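You operate a simulated robot arm through the tools that you are given. There is no shell and no other tool.

Carry out the task below with a simulated robot arm. There is one attempt and no reset: what you move stays moved.

TASK
Put the reading glasses away in their case and slide its catch shut.
Fine: slide the catch open before you lift the lid.
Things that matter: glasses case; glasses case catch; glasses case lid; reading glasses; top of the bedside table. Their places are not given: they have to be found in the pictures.

The check looks at the end state, three seconds after you hand in, the way a careful person would. Anything else that was tipped, shoved, dropped, spilled or broken makes it a failure. A push-on lid holds only when it is set on centred and level and pressed home; a screw cap is set on level and turned clockwise until tight.

THE ROBOT
A 7-joint arm with a two-finger parallel gripper, fixed in place. Base frame: the origin is at the foot of the arm, x ahead of it, y to its left, z up; the work surface is at about z = 0.64. Lengths are in m, angles in rad, forces in N, time in s.
With the tool pointing down near the work surface it reaches from about 0.1 to 0.64 m from the base axis. Its first joint turns from -1.152 to 1.152 rad. Payload 1.57 kg.
The TCP is the grasp point between the finger pads, 0.03 m short of the fingertips. In the tool frame z runs along the fingers and y along their closing line. The gripper opens to 0.08 m. The fingers are 0.017 m wide and 0.012 m thick; the gripper's body (0.04 by 0.082 m) begins 0.08 m behind the TCP.
Orientation is that of the tool frame in the base frame, as a unit quaternion [w, x, y, z]. With the fingers straight down and closing along the base's y, the tool's x points along the base's -x, its y along +y and its z along -z.

THE INTERFACE
- The arm moves only by the tool arm_command. Its argument "rows" is a list of rows, each an object (a shift or turn left out is 0, a gripper value left out holds the last) with "delta_pos": the shift along the base's x, y, z in units of 150 mm (1.0 is 150 mm), a list of three; "dr": the turn, a rotation vector about the base's x, y, z in units of 90 degrees (1.0 is 90 degrees), a list of three; "fingers": the closure, from 0 (fully open) to 1 (shut). In form: [{"delta_pos": [x, y, z], "dr": [rx, ry, rz], "fingers": fingers}, ...]. A call has 1 to 20 rows; each row is the pose to reach, as a shift and turn from the pose commanded when the call began. A call with a number of a shift or a turn outside -1 to 1 is refused whole. Rows are played at 5 a second. More than 0.05 m and 0.15 rad between two rows, or a gripper value outside its range, and nothing of the call is played. A pose out of reach is approached as far as the arm can. The call stops where the force on the tool passes 40 N (or 10 N more than at its start, if that is more) or the arm is blocked; 0.2 s more then pass. The fingers move at their own pace (about 0.072 m/s each) and stop on an object; they squeeze with about 42 N. The grip force told is the motor's: it shows also when the fingers shut on nothing. Time passes only in rows, and 0.2 s behind the last, so rows that repeat a pose let the fingers close. It gives the time, the measured TCP pose, the force on the tool (base axes), the opening and the grip force at its end, in the units of the frame above (readings bear some noise), with the torque about the TCP (base axes, N m) and any sound that the robot's microphone picked up.
- Cameras (640 x 400 px; columns grow to the right, rows downward): "scene" is fixed at [0.0587, 0.4522, 1.4017]; the picture's right is [-0.62, -0.78, 0.00], its down [-0.61, 0.48, -0.63] and it looks along [0.50, -0.39, -0.77] (base axes); focal length 343 px, centre (320, 200). "wrist" rides on the gripper at [0.072, -0.007, -0.122] in the tool frame; the picture's right is [0.09, 1.00, 0.00], its down [-0.84, 0.08, -0.54] and it looks along [-0.54, 0.05, 0.84] (tool axes); focal length 238 px, centre (320, 200).
- snapshot(camera): a new picture of that camera. The clock stands still meanwhile.
- point_at(camera, pixels): for up to 12 pixels [column, row] of the newest picture of that camera ("zoom" is the newest enlarged one), the place [x, y, z] in the base frame of the surface seen there, good to about 0.002 m. The clock stands still meanwhile.
- enlarge(camera, box): a new picture of the part [left, top, right, bottom] of that camera's present view, enlarged. The clock stands still meanwhile.
- sign_off(): hands the job in; it is judged then, once.

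Open the gripper and draw the arm clear of the work before you hand the job in, unless the task says otherwise.

The tools are called after "Call:" as name(argument=value, ...) on one line, values as JSON. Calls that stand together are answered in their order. arm_command: Moves the arm, as the interface text tells. Its arguments: {"type":"object","properties":{"rows":{"type":"array"}},"required":["rows"]} The other tools are called the same way: snapshot (camera) takes a picture; point_at (camera, pixels) gives the place of the surface under pixels of a picture; enlarge (camera, box) takes an enlarged picture of a part of a camera's view; sign_off () hands the job in.

At the start:

```text
time_s: 0.0
eef_pos: [0.438, 0.1246, 1.0498]
orientation: [0.0, 0.0, 1.0, 0.0]
contact_force: [-0.3, -0.5, -0.5]
wrist_torque: [0.0, -0.01, -0.01]
grip_width: 0.0801
finger_force: 0.0
```

scene: 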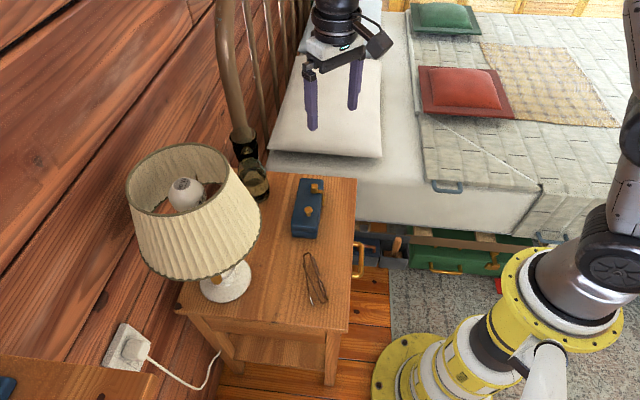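
wrist: 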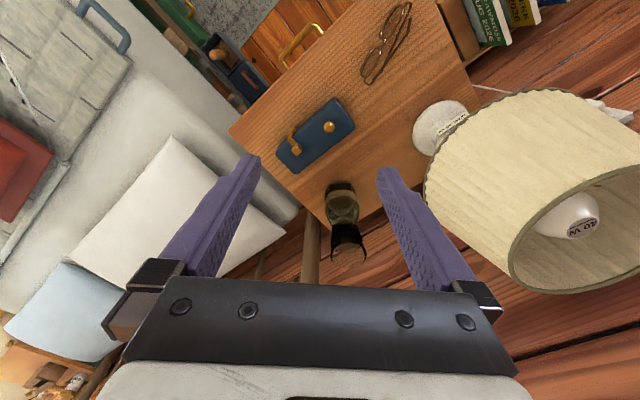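

The scene shows the blue case around (308,208) with orange knobs, and the glasses at about (316,278). I enlarge both views for detail.

Call:
enlarge(camera="scene", box=[260, 160, 380, 320])

Call:
enlarge(camera="wrist", box=[240, 0, 440, 200])

```text
2.50 times, centred on (320, 240) of scene
```

zoom: 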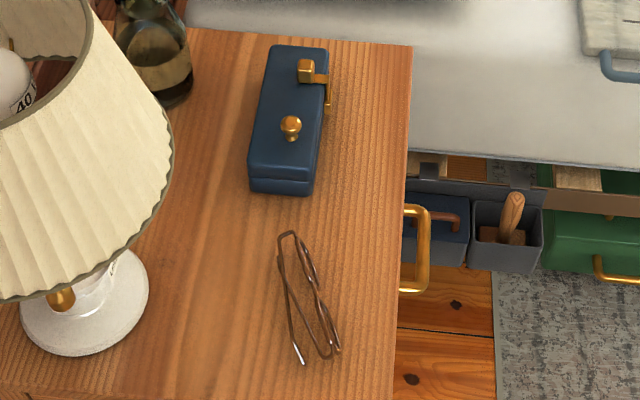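

```text
2.00 times, centred on (340, 100) of wrist
```

zoom: 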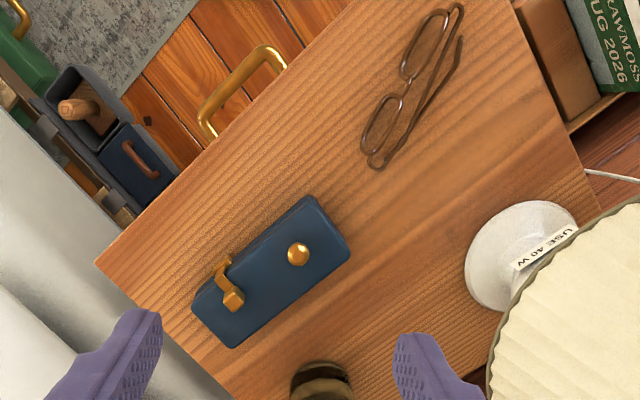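

The case has a knob near the middle of the lid and a gold catch with a block on top near the far end, with a strap over the front edge. I'll measure key points.

Call:
snapshot(camera="scene")

Call:
point_at(camera="zoom", pixels=[[192, 305], [238, 347], [350, 240], [310, 197], [297, 254], [233, 299], [221, 272], [370, 140], [448, 15], [410, 70], [386, 165], [450, 80]])

Call:
enlarge(camera="scene", box=[280, 170, 340, 245])

```text
taken
```

scene: 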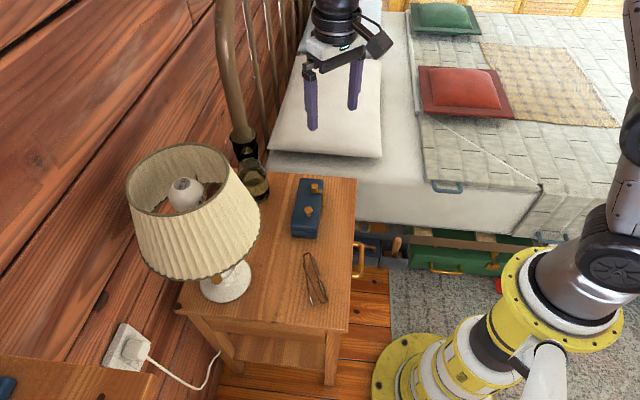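

```text
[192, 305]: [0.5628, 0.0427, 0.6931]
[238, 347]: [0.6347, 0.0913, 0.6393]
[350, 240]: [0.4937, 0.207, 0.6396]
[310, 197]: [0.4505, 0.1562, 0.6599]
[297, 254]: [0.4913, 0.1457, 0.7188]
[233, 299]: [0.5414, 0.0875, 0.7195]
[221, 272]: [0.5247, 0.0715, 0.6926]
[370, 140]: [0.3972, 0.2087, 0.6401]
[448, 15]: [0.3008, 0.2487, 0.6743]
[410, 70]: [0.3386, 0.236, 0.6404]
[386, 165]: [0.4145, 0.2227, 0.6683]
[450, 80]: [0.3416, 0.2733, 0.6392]
```

```text
5.33 times, centred on (310, 208) of scene
```

zoom: 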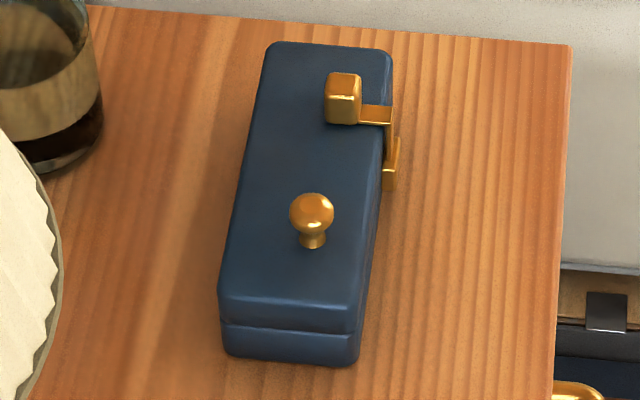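

I'll measure points on the enlarged view of the case: lid corners, knob, catch block, strap, and side piece.

Call:
point_at(camera="zoom", pixels=[[275, 48], [385, 58], [228, 290], [352, 322], [312, 212], [312, 243], [343, 82], [341, 108], [373, 114], [388, 125], [390, 178], [395, 150]])

Call:
enlarge(camera="scene", box=[304, 172, 336, 212])

```text
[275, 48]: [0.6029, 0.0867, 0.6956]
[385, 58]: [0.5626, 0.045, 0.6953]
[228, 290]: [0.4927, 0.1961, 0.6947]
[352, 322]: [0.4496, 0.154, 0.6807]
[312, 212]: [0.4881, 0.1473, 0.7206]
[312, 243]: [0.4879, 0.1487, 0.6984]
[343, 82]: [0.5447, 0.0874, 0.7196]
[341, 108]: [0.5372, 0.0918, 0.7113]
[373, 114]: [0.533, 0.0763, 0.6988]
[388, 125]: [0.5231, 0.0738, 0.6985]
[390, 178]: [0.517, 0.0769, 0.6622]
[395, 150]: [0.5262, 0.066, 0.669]
```

```text
10.00 times, centred on (320, 192) of scene
```

zoom: 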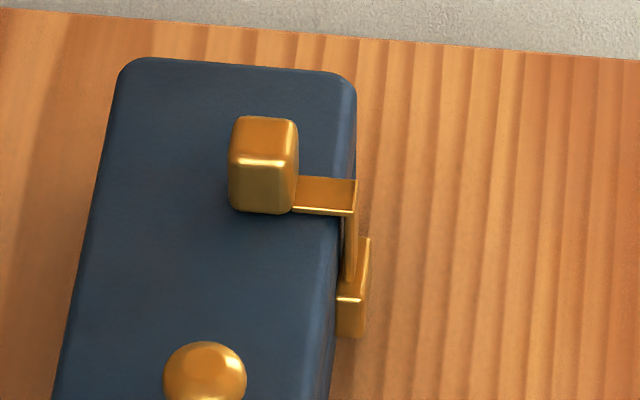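

Before moving I check where the lamp, the tumbler and the table edges are, and look closer at the glasses.

Call:
point_at(camera="scene", pixels=[[262, 212], [258, 235], [225, 278], [200, 150], [135, 190], [245, 270], [256, 180], [270, 195], [300, 172], [356, 180], [335, 385], [180, 310]])

Call:
enlarge(camera="scene", box=[292, 244, 340, 310])

```text
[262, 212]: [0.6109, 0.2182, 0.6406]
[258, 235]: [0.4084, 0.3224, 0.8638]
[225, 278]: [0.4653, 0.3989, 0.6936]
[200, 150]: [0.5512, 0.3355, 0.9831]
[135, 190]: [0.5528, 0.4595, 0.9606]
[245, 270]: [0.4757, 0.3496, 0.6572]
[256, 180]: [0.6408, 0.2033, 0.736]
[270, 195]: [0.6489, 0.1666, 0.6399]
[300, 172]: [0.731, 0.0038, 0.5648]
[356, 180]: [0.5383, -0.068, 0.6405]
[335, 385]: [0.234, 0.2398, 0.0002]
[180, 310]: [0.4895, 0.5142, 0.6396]
```

```text
6.06 times, centred on (316, 277) of scene
```

zoom: 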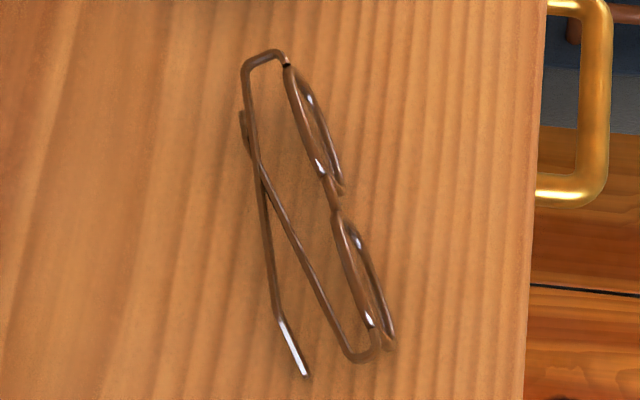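

The glasses are folded with lenses standing upright and temples crossed behind. I measure their rim, hinge and temple points.

Call:
point_at(camera="zoom", pixels=[[287, 68], [305, 130], [321, 168], [332, 192], [343, 225], [362, 300], [371, 325], [247, 75], [258, 160], [278, 310], [303, 372], [360, 355]])

Call:
enlarge(camera="wrist", box=[350, 0, 420, 90])

```text
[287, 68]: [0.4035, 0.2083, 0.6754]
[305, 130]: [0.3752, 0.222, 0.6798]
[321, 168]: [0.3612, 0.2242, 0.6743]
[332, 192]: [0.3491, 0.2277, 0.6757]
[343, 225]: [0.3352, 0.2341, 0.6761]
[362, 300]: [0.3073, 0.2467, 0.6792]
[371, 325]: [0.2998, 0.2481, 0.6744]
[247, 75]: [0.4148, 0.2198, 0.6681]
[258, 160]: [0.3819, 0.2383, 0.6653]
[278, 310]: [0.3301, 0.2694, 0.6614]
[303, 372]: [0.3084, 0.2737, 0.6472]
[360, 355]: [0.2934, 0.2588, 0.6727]
```

```text
4.44 times, centred on (385, 45) of wrist
```

zoom: 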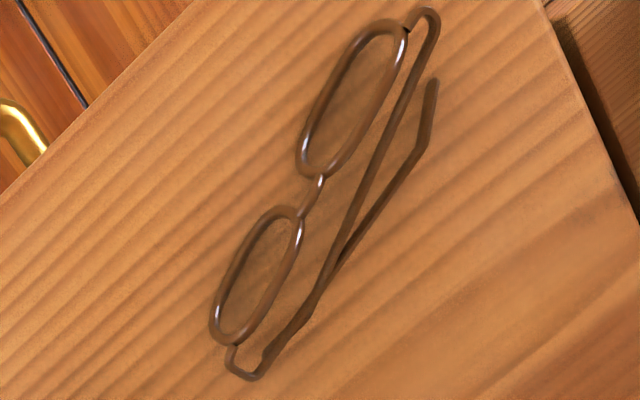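

Catch top block is near (0.541,0.089,0.72) and the strap runs over the front edge at about (0.523,0.072). I turn the gripper 45° and lower it to look at the catch from the case's front side with the wrist camera.

Call:
arm_command(rows=[{"delta_pos": [0.024, -0.083, -0.16], "dr": [0, 0, 0.083], "fingers": 0}, {"delta_pos": [0.049, -0.167, -0.32], "dr": [0, 0, 0.167]}, {"delta_pos": [0.073, -0.25, -0.48], "dr": [0, 0, 0.25]}, {"delta_pos": [0.098, -0.333, -0.64], "dr": [0, 0, 0.333]}, {"delta_pos": [0.122, -0.417, -0.8], "dr": [0, 0, 0.417]}, {"delta_pos": [0.147, -0.5, -0.96], "dr": [0, 0, 0.5]}, {"delta_pos": [0.147, -0.5, -0.96], "dr": [0, 0, 0.5]}])

Call:
snapshot(camera="wrist")

```text
time_s: 1.6
eef_pos: [0.4584, 0.048, 0.9041]
orientation: [0.0, -0.384, 0.923, 0.0]
contact_force: [-0.1, 0.3, -0.2]
wrist_torque: [0.02, 0.03, 0.02]
grip_width: 0.0799
finger_force: 0.1
```

```text
taken
```

wrist: 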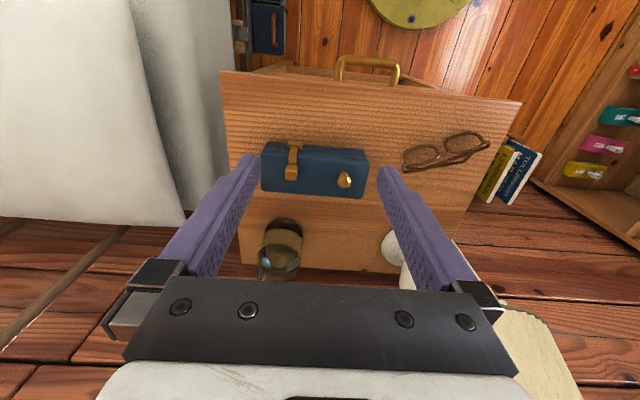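

The camera now sees the case from its front side (case spans about (262,145) to (368,198)). I enlarge it.

Call:
enlarge(camera="wrist", box=[250, 125, 380, 205])

```text
4.92 times, centred on (315, 165) of wrist
```

zoom: 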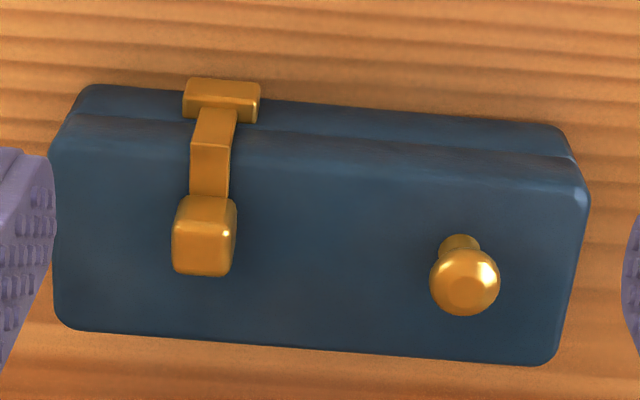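

The keeper sits on the base front with the strap coming down into it. I measure strap edges, keeper edges, block edges, knob and seam in this zoom.

Call:
point_at(camera="zoom", pixels=[[192, 102], [256, 104], [198, 130], [234, 132], [193, 175], [226, 175], [180, 240], [230, 240], [465, 285], [400, 110], [400, 125], [400, 145]])

Call:
point_at(camera="zoom", pixels=[[200, 85], [255, 88], [205, 262], [205, 210], [60, 320], [545, 355], [580, 195], [75, 130], [300, 340], [565, 140], [460, 310], [497, 280]])

```text
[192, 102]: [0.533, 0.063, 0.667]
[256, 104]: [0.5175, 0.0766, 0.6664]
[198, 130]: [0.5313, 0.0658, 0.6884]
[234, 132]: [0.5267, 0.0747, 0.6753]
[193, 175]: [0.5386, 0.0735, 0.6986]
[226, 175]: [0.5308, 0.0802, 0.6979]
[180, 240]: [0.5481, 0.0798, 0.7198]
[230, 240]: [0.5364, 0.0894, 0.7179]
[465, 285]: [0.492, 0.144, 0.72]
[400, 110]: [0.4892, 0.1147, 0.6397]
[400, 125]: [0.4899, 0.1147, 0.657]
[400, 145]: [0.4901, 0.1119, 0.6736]
```

```text
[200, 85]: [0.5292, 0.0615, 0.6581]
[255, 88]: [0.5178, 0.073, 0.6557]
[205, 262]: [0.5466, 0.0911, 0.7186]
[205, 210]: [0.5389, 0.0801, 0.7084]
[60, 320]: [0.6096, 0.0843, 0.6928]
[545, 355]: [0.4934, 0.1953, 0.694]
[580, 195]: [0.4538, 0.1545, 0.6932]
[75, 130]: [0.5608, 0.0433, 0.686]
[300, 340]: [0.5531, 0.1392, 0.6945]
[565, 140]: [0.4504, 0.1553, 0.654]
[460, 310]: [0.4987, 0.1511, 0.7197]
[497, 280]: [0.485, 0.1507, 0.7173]
```

Block centre is about (0.543,0.086), top at z≈0.72; the keeper (u-range 0.312–0.332) is centred under the strap, so the catch most likely slides along the case's length. I move above the block with the fingers partly closed.

Call:
arm_command(rows=[{"delta_pos": [0.14, 0.06, -0.19], "fingers": 0.3}, {"delta_pos": [0.28, 0.12, -0.38], "fingers": 0.55}, {"delta_pos": [0.42, 0.18, -0.57]}, {"delta_pos": [0.56, 0.245, -0.76]}, {"delta_pos": [0.56, 0.245, -0.76]}, {"delta_pos": [0.56, 0.245, -0.76]}])

Call:
snapshot(camera="wrist")

Call:
enlarge(camera="wrist", box=[220, 80, 420, 230])

```text
time_s: 3.0
eef_pos: [0.544, 0.0864, 0.7904]
orientation: [-0.001, -0.383, 0.924, 0.0]
contact_force: [-0.4, 0.1, 0.1]
wrist_torque: [0.0, 0.02, -0.02]
grip_width: 0.0359
finger_force: 0.1
```

```text
taken
```

wrist: 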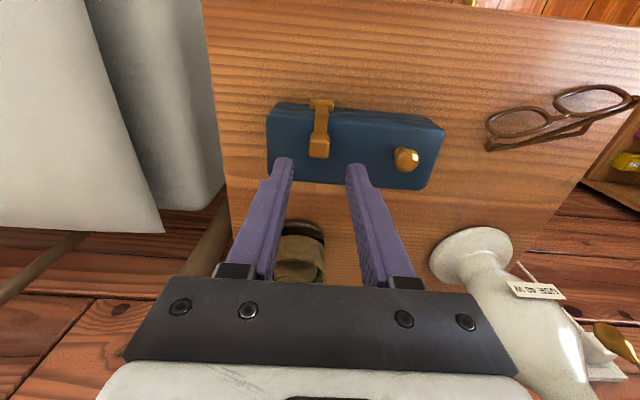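

```text
2.67 times, centred on (320, 155) of wrist
```

zoom: 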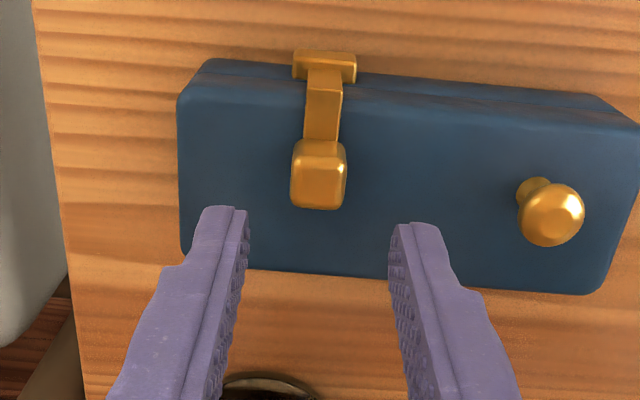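

The block is at about (319,176) in this zoom, between the fingers at (228,215) and (413,230). I re-measure the block and keeper from this closer view.

Call:
point_at(camera="zoom", pixels=[[298, 180], [342, 182], [320, 150], [318, 204], [310, 118], [336, 120], [297, 72], [353, 72], [549, 225], [185, 240], [605, 285], [622, 135]])

Call:
enlarge(camera="wrist", box=[295, 90, 345, 165])

```text
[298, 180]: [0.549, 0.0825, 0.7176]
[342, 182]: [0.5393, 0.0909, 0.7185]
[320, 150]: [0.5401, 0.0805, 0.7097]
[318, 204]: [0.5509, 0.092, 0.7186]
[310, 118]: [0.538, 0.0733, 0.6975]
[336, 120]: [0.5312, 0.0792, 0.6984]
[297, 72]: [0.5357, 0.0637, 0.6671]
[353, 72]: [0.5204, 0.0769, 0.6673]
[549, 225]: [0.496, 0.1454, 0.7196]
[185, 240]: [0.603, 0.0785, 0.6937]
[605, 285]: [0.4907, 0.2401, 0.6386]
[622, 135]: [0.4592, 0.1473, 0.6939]
```

```text
5.33 times, centred on (320, 128) of wrist
```

zoom: 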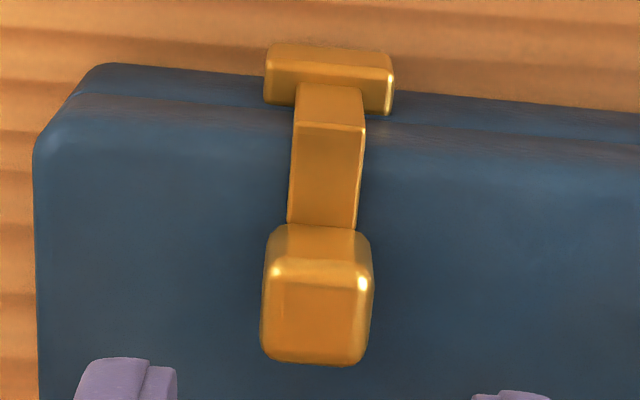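

The TCP is already centred over the block (u≈0.3235, v≈−0.447). I descend so the fingertips straddle the block just above the lid.

Call:
arm_command(rows=[{"delta_pos": [0.001, 0.002, -0.13], "fingers": 0.58}, {"delta_pos": [0.003, 0.003, -0.26]}, {"delta_pos": [0.003, 0.004, -0.385], "fingers": 0.65}, {"delta_pos": [0.003, 0.004, -0.385], "fingers": 0.7}, {"delta_pos": [0.003, 0.004, -0.385], "fingers": 0.7}])

Call:
enlarge(camera="wrist", box=[220, 110, 420, 235])

Call:
enlarge(camera="scene", box=[270, 150, 350, 250])

```text
time_s: 4.2
eef_pos: [0.5432, 0.086, 0.7337]
orientation: [0.0, -0.383, 0.924, 0.001]
contact_force: [0.8, 0.1, -0.1]
wrist_torque: [0.01, 0.01, 0.01]
grip_width: 0.024
finger_force: 0.0
```

```text
3.20 times, centred on (320, 172) of wrist
```

zoom: 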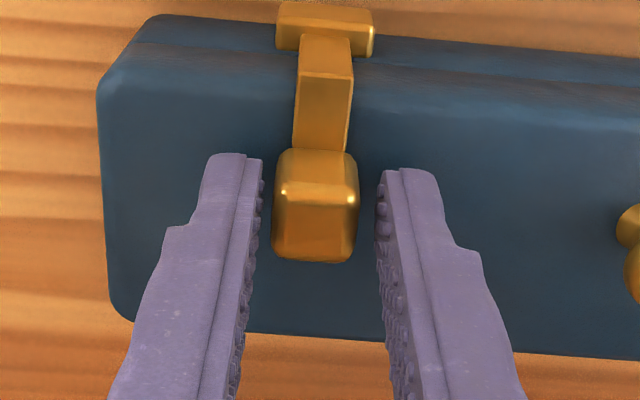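

```text
4.00 times, centred on (310, 200) of scene
```

zoom: 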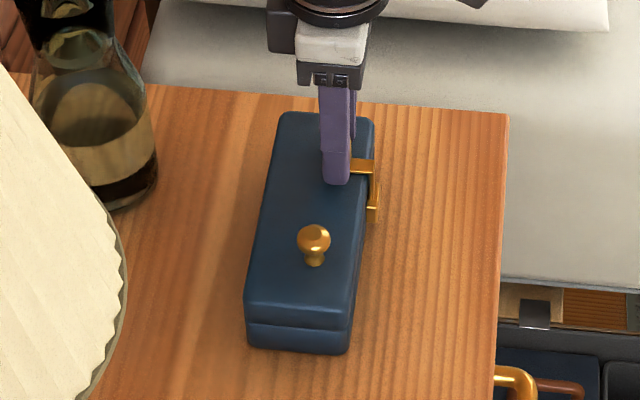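

The fingers straddle the block with ~4 mm gap on each side (fingers at (240,200) and (390,210) in the zoom, block at (315,205)). I nudge slightly toward the knob end (−u) first and watch force and picture.

Call:
arm_command(rows=[{"delta_pos": [-0.01, 0.01, 0]}, {"delta_pos": [-0.019, 0.019, 0]}, {"delta_pos": [-0.026, 0.026, 0]}, {"delta_pos": [-0.033, 0.033, 0]}, {"delta_pos": [-0.033, 0.033, 0]}])

Call:
enlarge(camera="wrist", box=[220, 110, 420, 235])

Call:
enlarge(camera="scene", box=[270, 150, 350, 250])

```text
time_s: 5.4
eef_pos: [0.5396, 0.0919, 0.7337]
orientation: [0.0, -0.383, 0.924, 0.0]
contact_force: [2.0, -1.5, 0.0]
wrist_torque: [-0.02, -0.08, -0.01]
grip_width: 0.0269
finger_force: 1.8
```

```text
3.20 times, centred on (320, 172) of wrist
```

zoom: 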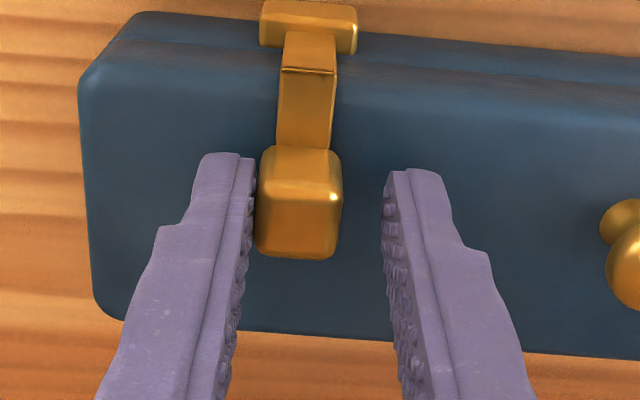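

```text
4.00 times, centred on (310, 200) of scene
```

zoom: 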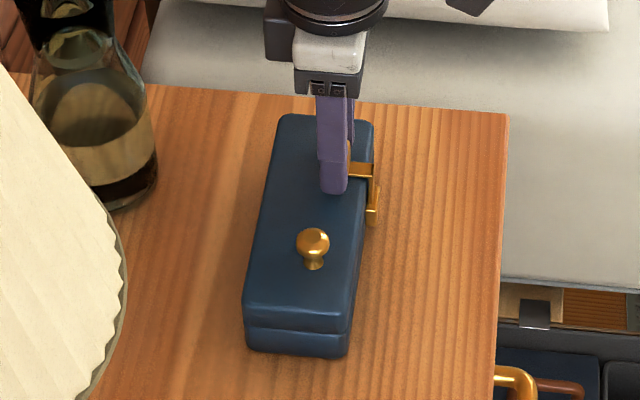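

The whole case shifted ~3 mm with the catch (keeper and strap stayed aligned), so −u is the stop direction. Now I push the block the other way (+u) with the other finger.

Call:
arm_command(rows=[{"delta_pos": [0.015, -0.015, 0]}, {"delta_pos": [0.03, -0.03, 0]}, {"delta_pos": [0.04, -0.04, 0]}, {"delta_pos": [0.05, -0.05, 0]}, {"delta_pos": [0.06, -0.06, 0]}, {"delta_pos": [0.06, -0.06, 0]}])

Call:
enlarge(camera="wrist", box=[220, 110, 420, 235])

Call:
enlarge(camera="scene", box=[270, 150, 350, 250])

```text
time_s: 6.8
eef_pos: [0.5477, 0.0823, 0.7319]
orientation: [0.001, -0.383, 0.924, 0.0]
contact_force: [-1.5, 0.2, 0.5]
wrist_torque: [0.0, 0.01, 0.0]
grip_width: 0.025
finger_force: 0.2
```

```text
3.20 times, centred on (320, 172) of wrist
```

zoom: 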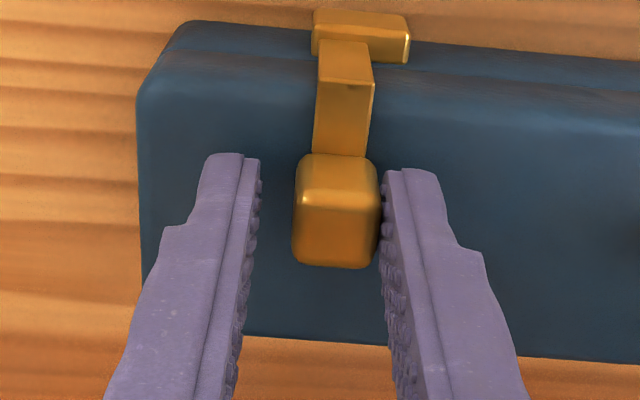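

```text
4.00 times, centred on (310, 200) of scene
```

zoom: 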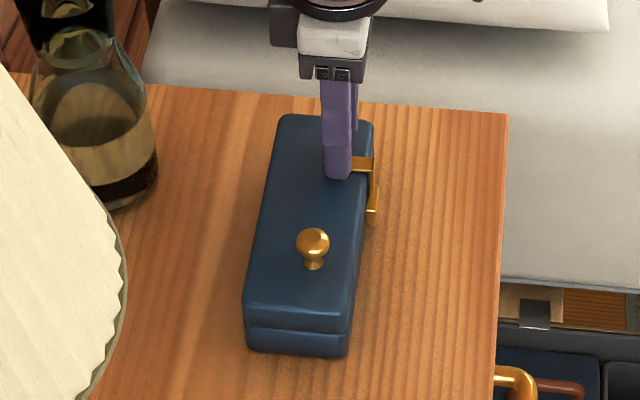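

The catch now slides: strap (345) has moved left of the keeper centre (361) and the case stayed put. I continue pushing +u in small steps.

Call:
arm_command(rows=[{"delta_pos": [0.012, -0.012, 0]}, {"delta_pos": [0.024, -0.024, 0]}, {"delta_pos": [0.036, -0.036, 0]}, {"delta_pos": [0.047, -0.047, 0]}, {"delta_pos": [0.047, -0.047, 0]}])

Call:
enlarge(camera="wrist", box=[220, 110, 420, 235])

Call:
enlarge(camera="scene", box=[270, 150, 350, 250])

```text
time_s: 8.0
eef_pos: [0.5553, 0.0749, 0.7332]
orientation: [0.001, -0.382, 0.924, 0.0]
contact_force: [0.1, 0.0, -0.5]
wrist_torque: [0.02, 0.01, 0.01]
grip_width: 0.024
finger_force: 0.1
```

```text
3.20 times, centred on (320, 172) of wrist
```

zoom: 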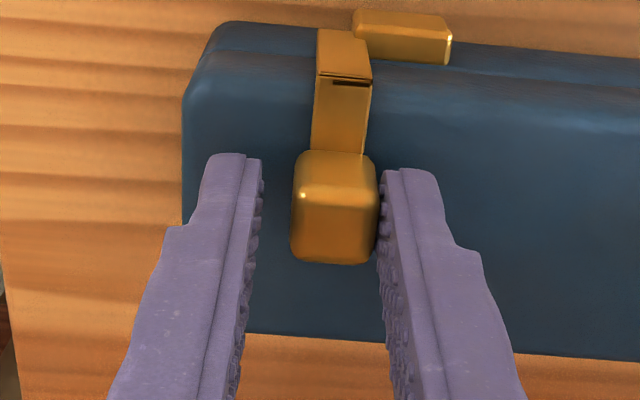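

```text
4.00 times, centred on (310, 200) of scene
```

zoom: 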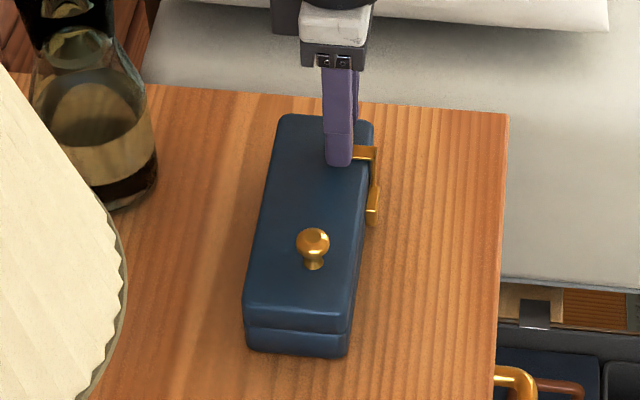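

The catch slides freely with about 11 mm offset now (strap 342 vs keeper 402). I keep going until it clears the keeper or reaches the stop.

Call:
arm_command(rows=[{"delta_pos": [0.01, -0.01, 0]}, {"delta_pos": [0.02, -0.02, 0]}, {"delta_pos": [0.03, -0.03, 0]}, {"delta_pos": [0.03, -0.03, 0]}])

Call:
enlarge(camera="wrist", box=[220, 110, 420, 235])

Call:
enlarge(camera="scene", box=[270, 150, 350, 250])

```text
time_s: 9.0
eef_pos: [0.5597, 0.0704, 0.733]
orientation: [0.0, -0.383, 0.924, 0.0]
contact_force: [-0.3, -0.4, 0.4]
wrist_torque: [-0.02, 0.02, 0.02]
grip_width: 0.024
finger_force: 0.1
```

```text
3.20 times, centred on (320, 172) of wrist
```

zoom: 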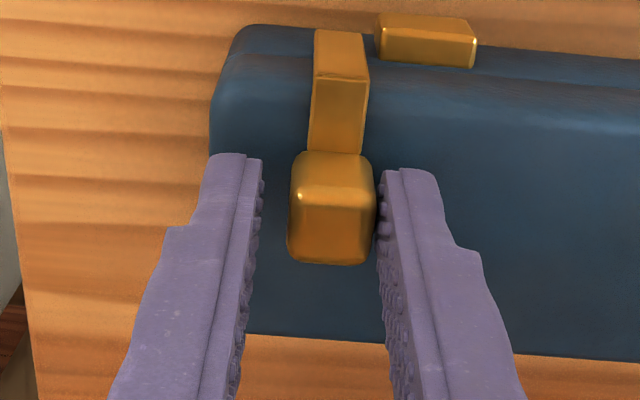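

```text
4.00 times, centred on (310, 200) of scene
```

zoom: 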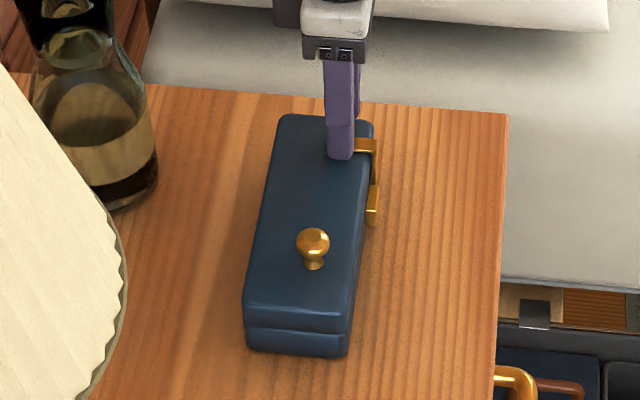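

The strap (310–367) is now just clear of the keeper (375–478), still no stop. I push a few more millimetres for a full opening.

Call:
arm_command(rows=[{"delta_pos": [0.01, -0.01, 0]}, {"delta_pos": [0.019, -0.019, 0]}, {"delta_pos": [0.026, -0.026, 0]}, {"delta_pos": [0.026, -0.026, 0]}])

Call:
enlarge(camera="wrist", box=[220, 110, 420, 235])

Call:
enlarge(camera="scene", box=[270, 150, 350, 250])

```text
time_s: 10.0
eef_pos: [0.5629, 0.0674, 0.7331]
orientation: [0.0, -0.383, 0.924, 0.0]
contact_force: [-0.5, -0.1, -0.6]
wrist_torque: [0.02, 0.01, 0.01]
grip_width: 0.0238
finger_force: 0.0
```

```text
3.20 times, centred on (320, 172) of wrist
```

zoom: 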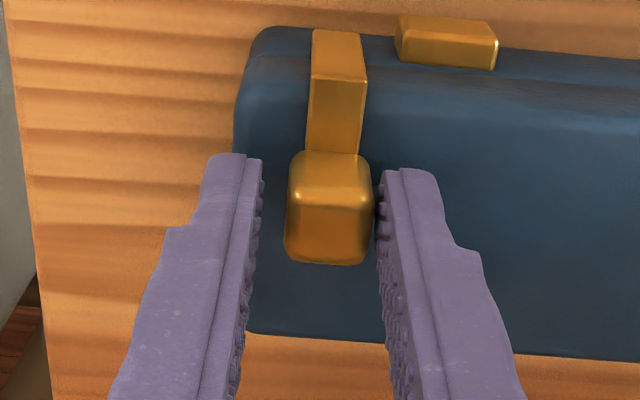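

```text
4.00 times, centred on (310, 200) of scene
```

zoom: 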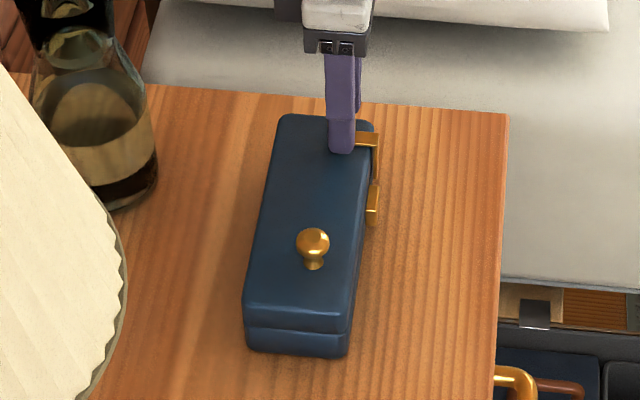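

The strap is clear by ~5 mm. I push a little further to find the end stop so the catch is certainly fully open.

Call:
arm_command(rows=[{"delta_pos": [0.008, -0.008, 0]}, {"delta_pos": [0.014, -0.014, 0]}, {"delta_pos": [0.02, -0.02, 0]}, {"delta_pos": [0.02, -0.02, 0]}])

Call:
enlarge(camera="wrist", box=[220, 110, 420, 235])

Call:
enlarge(camera="scene", box=[270, 150, 350, 250])

```text
time_s: 11.0
eef_pos: [0.5652, 0.0642, 0.7333]
orientation: [0.0, -0.382, 0.924, 0.0]
contact_force: [-2.0, 2.8, 0.7]
wrist_torque: [0.07, 0.08, 0.0]
grip_width: 0.027
finger_force: 1.9
```

```text
3.20 times, centred on (320, 172) of wrist
```

zoom: 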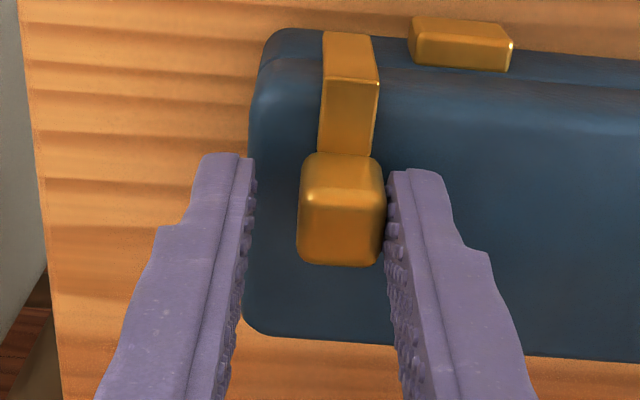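

```text
4.00 times, centred on (310, 200) of scene
```

zoom: 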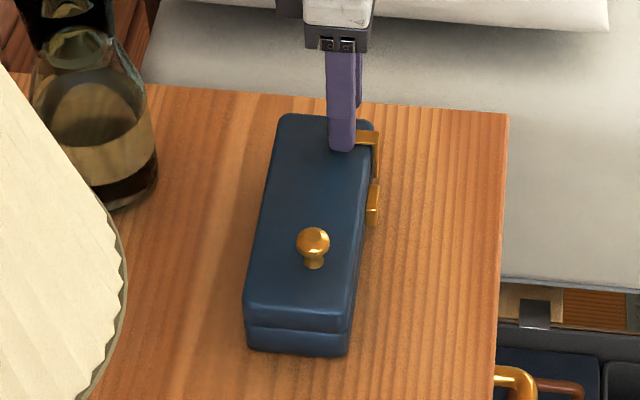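

Force 3.4 N and the case position show the catch is at its open stop (strap 350 vs keeper 460 in zoom). I back off, rise, and move over the knob.

Call:
arm_command(rows=[{"delta_pos": [-0.022, 0.022, 0], "fingers": 0.66}, {"delta_pos": [-0.022, 0.022, 0.0], "fingers": 0.62}, {"delta_pos": [-0.022, 0.022, 0.2]}, {"delta_pos": [-0.022, 0.022, 0.4]}, {"delta_pos": [-0.19, 0.21, 0.4], "fingers": 0.5}, {"delta_pos": [-0.35, 0.38, 0.4]}, {"delta_pos": [-0.5, 0.55, 0.4]}, {"delta_pos": [-0.5, 0.55, 0.4]}, {"delta_pos": [-0.5, 0.55, 0.4]}])

Call:
snapshot(camera="wrist")

Call:
enlarge(camera="wrist", box=[200, 80, 440, 230])

```text
time_s: 13.0
eef_pos: [0.4904, 0.1457, 0.7933]
orientation: [0.0, -0.383, 0.924, 0.0]
contact_force: [0.1, 0.0, 0.2]
wrist_torque: [0.01, -0.01, 0.01]
grip_width: 0.0402
finger_force: 0.0
```

```text
taken
```

wrist: 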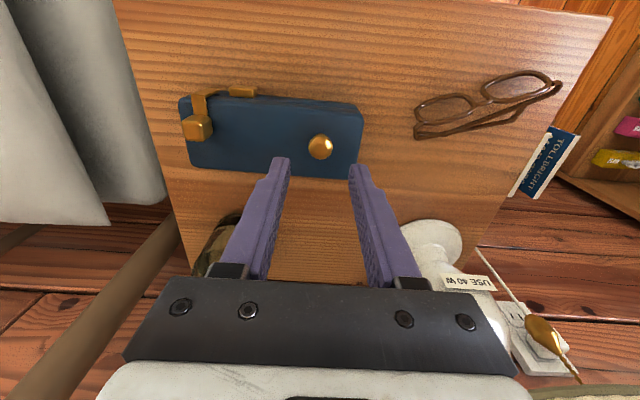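

```text
2.67 times, centred on (320, 155) of wrist
```

zoom: 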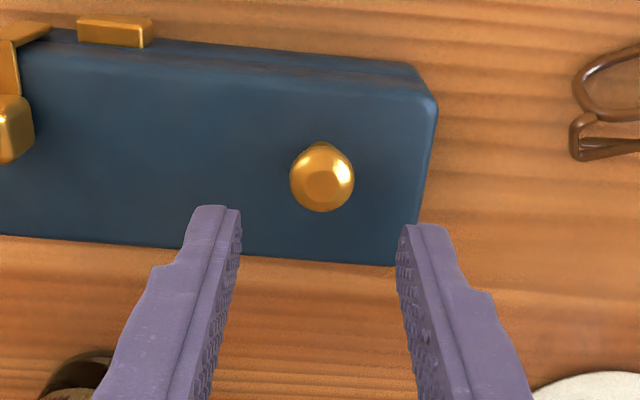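

The knob is at (322,178) in the zoom, centred between the fingers. I measure it precisely along with the lid corners.

Call:
point_at(camera="zoom", pixels=[[324, 185], [294, 180], [352, 182], [322, 208], [322, 150], [315, 146], [390, 262], [432, 100], [412, 65], [405, 80], [150, 30], [82, 30]])

Call:
enlarge(camera="scene", box=[270, 150, 350, 250])

```text
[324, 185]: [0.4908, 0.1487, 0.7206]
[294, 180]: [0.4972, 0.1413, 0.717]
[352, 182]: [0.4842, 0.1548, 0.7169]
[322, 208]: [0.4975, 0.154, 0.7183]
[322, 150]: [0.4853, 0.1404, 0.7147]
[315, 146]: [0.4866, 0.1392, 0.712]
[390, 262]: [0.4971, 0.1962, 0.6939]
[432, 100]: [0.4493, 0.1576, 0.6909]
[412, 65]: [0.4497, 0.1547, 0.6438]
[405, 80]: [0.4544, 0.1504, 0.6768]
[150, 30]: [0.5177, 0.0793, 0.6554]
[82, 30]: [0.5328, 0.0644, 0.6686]
```

```text
4.00 times, centred on (310, 200) of scene
```

zoom: 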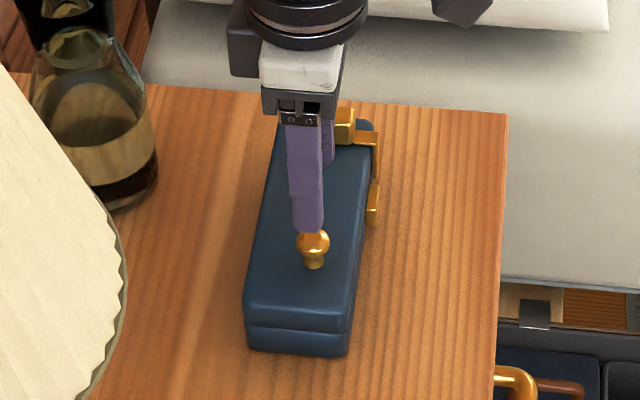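

Knob centre is (0.491,0.148), sphere top z≈0.72. I descend so the fingertips are just above the lid and close on the knob.

Call:
arm_command(rows=[{"delta_pos": [0.003, 0.012, -0.14]}, {"delta_pos": [0.003, 0.014, -0.28]}, {"delta_pos": [0.003, 0.014, -0.42]}, {"delta_pos": [0.003, 0.014, -0.42], "fingers": 0.7}, {"delta_pos": [0.003, 0.014, -0.42], "fingers": 0.85}, {"delta_pos": [0.003, 0.014, -0.42], "fingers": 0.9}, {"delta_pos": [0.003, 0.014, -0.42], "fingers": 0.95}])

Call:
enlarge(camera="wrist", box=[200, 80, 440, 230])

Call:
enlarge(camera="scene", box=[270, 150, 350, 250])

```text
time_s: 14.6
eef_pos: [0.4919, 0.1479, 0.7296]
orientation: [0.0, -0.383, 0.924, -0.001]
contact_force: [1.5, -0.6, 0.2]
wrist_torque: [-0.01, -0.03, 0.06]
grip_width: 0.0209
finger_force: 34.6
```

```text
2.67 times, centred on (320, 155) of wrist
```

zoom: 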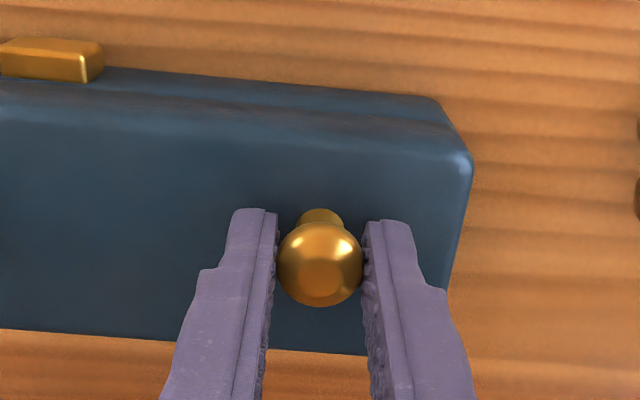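

```text
4.00 times, centred on (310, 200) of scene
```

zoom: 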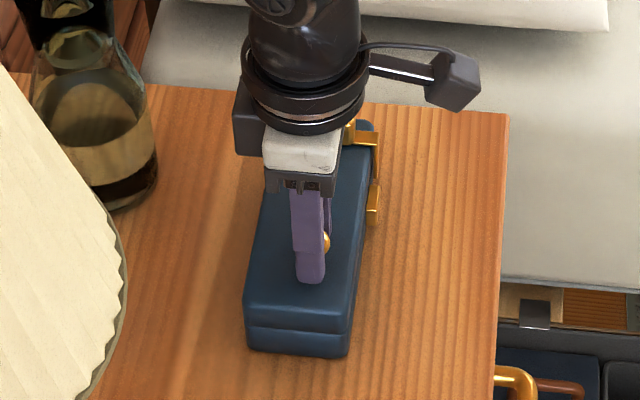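

Gripped the knob (width 0.021, 35 N). I lift it about 10 mm slowly to see whether the lid is hinged or loose.

Call:
arm_command(rows=[{"delta_pos": [0, 0, 0.02], "fingers": 1.0}, {"delta_pos": [0, 0, 0.04]}, {"delta_pos": [0, 0, 0.06]}, {"delta_pos": [0, 0, 0.07]}, {"delta_pos": [0, 0, 0.07]}])

Call:
snapshot(camera="wrist")

Call:
enlarge(camera="wrist", box=[120, 80, 440, 280])

Call:
enlarge(camera="scene", box=[270, 150, 350, 250])

```text
time_s: 15.8
eef_pos: [0.491, 0.1479, 0.7398]
orientation: [-0.001, -0.383, 0.924, 0.0]
contact_force: [-0.8, -0.4, -3.4]
wrist_torque: [-0.13, 0.1, -0.1]
grip_width: 0.0211
finger_force: 34.5
```

```text
taken
```

wrist: 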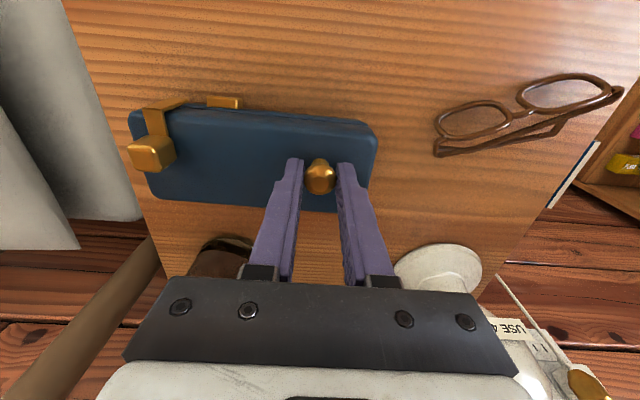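

```text
2.00 times, centred on (280, 180) of wrist
```

zoom: 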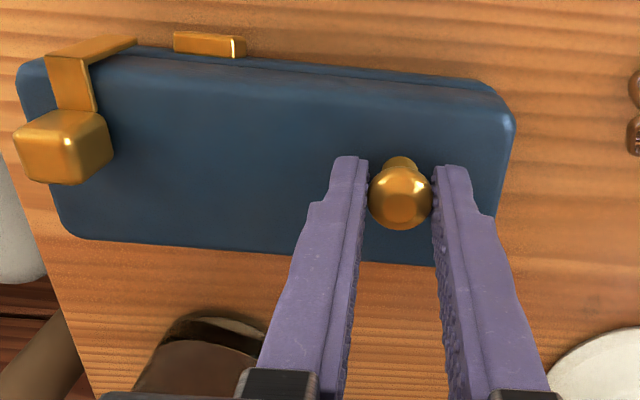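

```text
4.00 times, centred on (310, 200) of scene
```

zoom: 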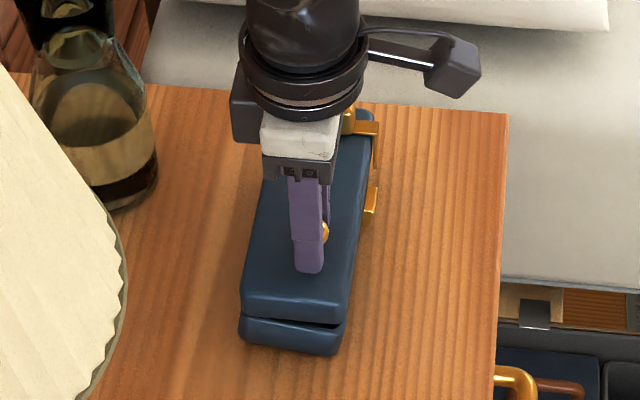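

The scene zoom shows a gap opening at the front of the near end, as if hinged along the back edge. I look closer from both cameras before continuing.

Call:
enlarge(camera="scene", box=[295, 200, 335, 245])

Call:
enlarge(camera="wrist", box=[115, 85, 395, 220])

```text
8.89 times, centred on (315, 222) of scene
```

zoom: 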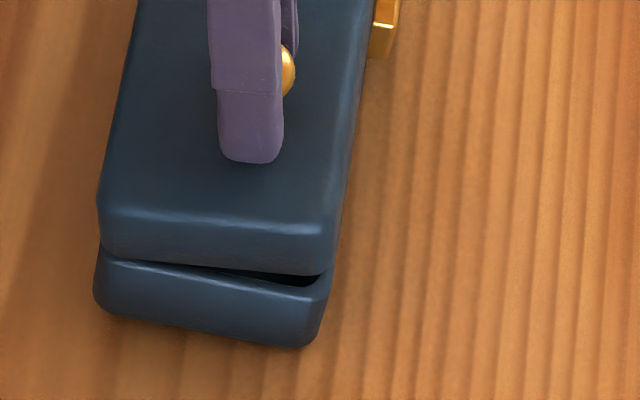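

```text
2.29 times, centred on (255, 152) of wrist
```

zoom: 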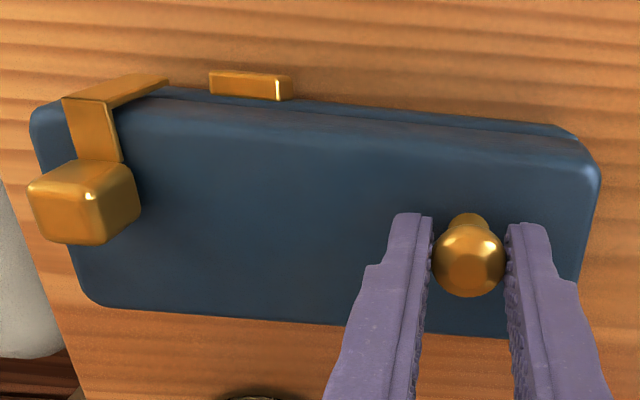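

The lid stays level with the grip while the base hangs tilted: so it is hinged along the back (far) long edge. I lower it back down so the base sits flat, and measure the bottle behind it.

Call:
arm_command(rows=[{"delta_pos": [0, 0, -0.02]}, {"delta_pos": [0, 0, -0.04]}, {"delta_pos": [0, 0, -0.06]}, {"delta_pos": [0, 0, -0.07]}, {"delta_pos": [0, 0, -0.07], "fingers": 0.8}])

Call:
enlarge(camera="scene", box=[230, 130, 350, 250])

Call:
snapshot(camera="wrist")

```text
time_s: 17.0
eef_pos: [0.4919, 0.1488, 0.7307]
orientation: [0.0, -0.382, 0.924, 0.0]
contact_force: [1.5, 0.7, -2.9]
wrist_torque: [0.02, -0.02, 0.11]
grip_width: 0.0209
finger_force: 34.7
```

```text
3.33 times, centred on (290, 190) of scene
```

zoom: 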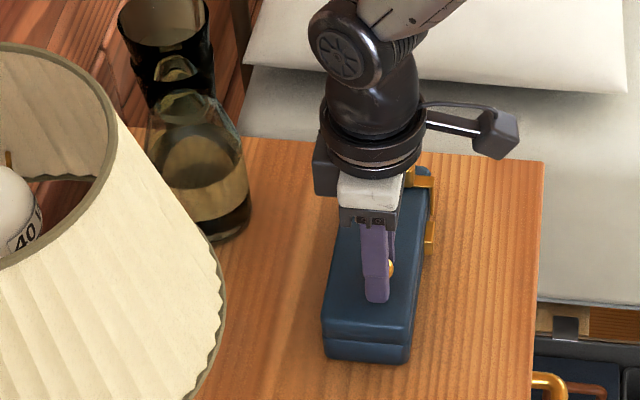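

```text
taken
```

wrist: 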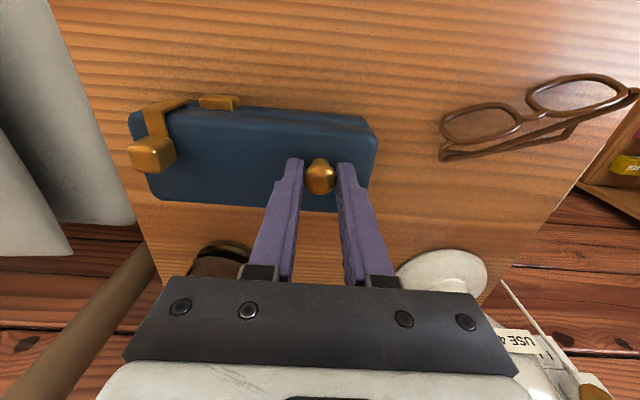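

Case is flat again. Now I measure the carafe behind the case and the lid state.

Call:
point_at(camera="zoom", pixels=[[215, 238], [245, 225], [248, 195], [180, 200], [240, 140], [150, 130], [180, 90], [212, 80], [165, 30], [205, 10], [120, 20], [195, 215]])

Call:
enlarge(camera="scene", box=[230, 130, 290, 210])

```text
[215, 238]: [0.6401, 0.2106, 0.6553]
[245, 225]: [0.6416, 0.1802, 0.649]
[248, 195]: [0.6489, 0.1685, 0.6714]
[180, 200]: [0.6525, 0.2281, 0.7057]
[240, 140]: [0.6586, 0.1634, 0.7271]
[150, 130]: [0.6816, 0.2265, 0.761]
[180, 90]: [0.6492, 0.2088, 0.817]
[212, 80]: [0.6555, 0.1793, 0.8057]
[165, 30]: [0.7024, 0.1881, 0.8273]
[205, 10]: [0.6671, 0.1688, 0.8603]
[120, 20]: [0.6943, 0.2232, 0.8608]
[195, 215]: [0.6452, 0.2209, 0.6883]
```

```text
5.00 times, centred on (260, 170) of scene
```

zoom: 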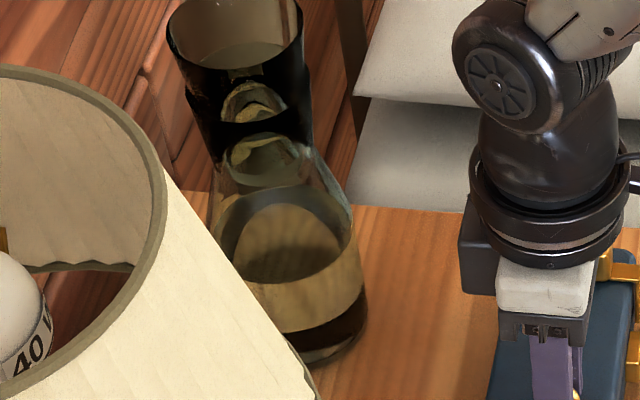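

The carafe (with tumbler on top) front is at v≈−0.58, clear of the lid's swing (max ≈−0.563). I also measure the lamp shade rim since the hand will move toward it.

Call:
point_at(camera="scene", pixels=[[259, 222], [255, 240], [245, 255], [230, 265], [210, 274], [258, 205], [250, 195], [240, 180], [228, 165], [215, 152], [185, 277], [165, 268]])

Call:
snapshot(camera="scene")

```text
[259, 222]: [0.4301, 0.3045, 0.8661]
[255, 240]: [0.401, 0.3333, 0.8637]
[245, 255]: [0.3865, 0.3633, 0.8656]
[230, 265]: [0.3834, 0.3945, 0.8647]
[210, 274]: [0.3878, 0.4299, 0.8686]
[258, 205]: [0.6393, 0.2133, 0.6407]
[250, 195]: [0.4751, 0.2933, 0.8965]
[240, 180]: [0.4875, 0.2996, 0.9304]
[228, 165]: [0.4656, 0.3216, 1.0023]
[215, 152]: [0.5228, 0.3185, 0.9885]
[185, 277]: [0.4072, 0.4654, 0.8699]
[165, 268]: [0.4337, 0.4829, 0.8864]
```

```text
taken
```

scene: 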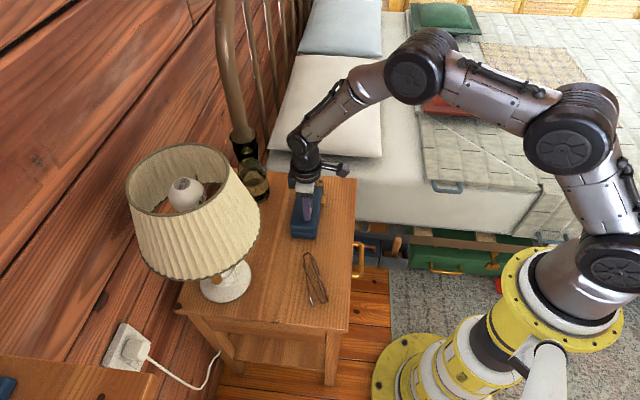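

Shade centre ≈(0.49,0.393), rim radius ≈0.107 at z≈0.865, leaving adequate room. I relax the grip on the knob to a light hold so the knob can pivot between the pads.

Call:
arm_command(rows=[{"delta_pos": [0, 0, 0], "fingers": 0.75}, {"delta_pos": [0, 0, -0.004]}, {"delta_pos": [0, 0, -0.004]}])

```text
time_s: 17.8
eef_pos: [0.4909, 0.1484, 0.73]
orientation: [-0.001, -0.383, 0.924, -0.001]
contact_force: [-0.9, -1.5, 3.2]
wrist_torque: [0.02, 0.0, 0.01]
grip_width: 0.0211
finger_force: 24.5
```

Grip force dropped to 24.5 N; I relax it slightly more.

Call:
arm_command(rows=[{"delta_pos": [0, 0, 0], "fingers": 0.742}, {"delta_pos": [0, 0, 0]}])

```text
time_s: 18.4
eef_pos: [0.492, 0.1491, 0.7295]
orientation: [0.0, -0.383, 0.924, 0.0]
contact_force: [0.8, -1.1, 0.1]
wrist_torque: [0.01, 0.03, 0.01]
grip_width: 0.0215
finger_force: 11.4
```

Light grip of 11 N. Now I swing the knob back and up along the arc about the back hinge (v≈−0.489, z≈0.665), first to about 15°, and check.

Call:
arm_command(rows=[{"delta_pos": [0.009, 0.009, 0.01]}, {"delta_pos": [0.0198, 0.0198, 0.02]}, {"delta_pos": [0.03, 0.03, 0.029]}, {"delta_pos": [0.041, 0.041, 0.038]}, {"delta_pos": [0.052, 0.052, 0.046]}, {"delta_pos": [0.0627, 0.0627, 0.0533]}, {"delta_pos": [0.0627, 0.0627, 0.0533]}])

Call:
enlarge(camera="scene", box=[280, 180, 350, 250])

Call:
enlarge(camera="wrist", box=[100, 80, 420, 280])

```text
time_s: 20.0
eef_pos: [0.5006, 0.1584, 0.7375]
orientation: [0.001, -0.383, 0.924, 0.0]
contact_force: [-1.0, -0.1, -0.3]
wrist_torque: [0.01, 0.0, 0.01]
grip_width: 0.0215
finger_force: 0.1
```

```text
5.71 times, centred on (315, 215) of scene
```

zoom: 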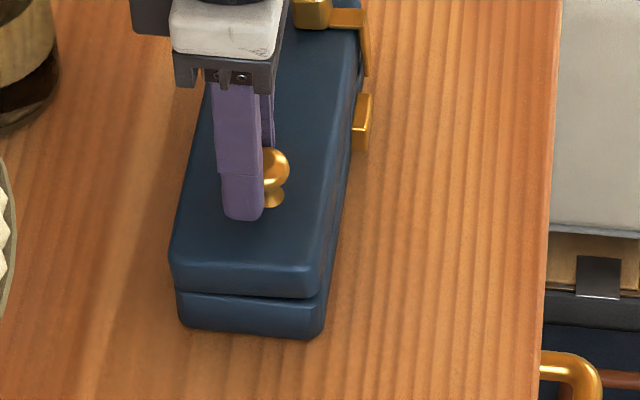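

```text
2.00 times, centred on (260, 180) of wrist
```

zoom: 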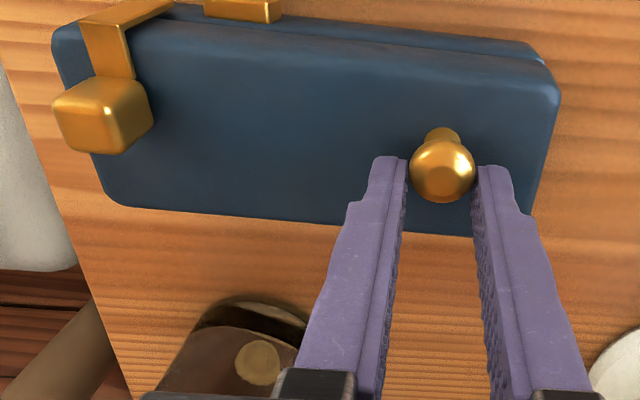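

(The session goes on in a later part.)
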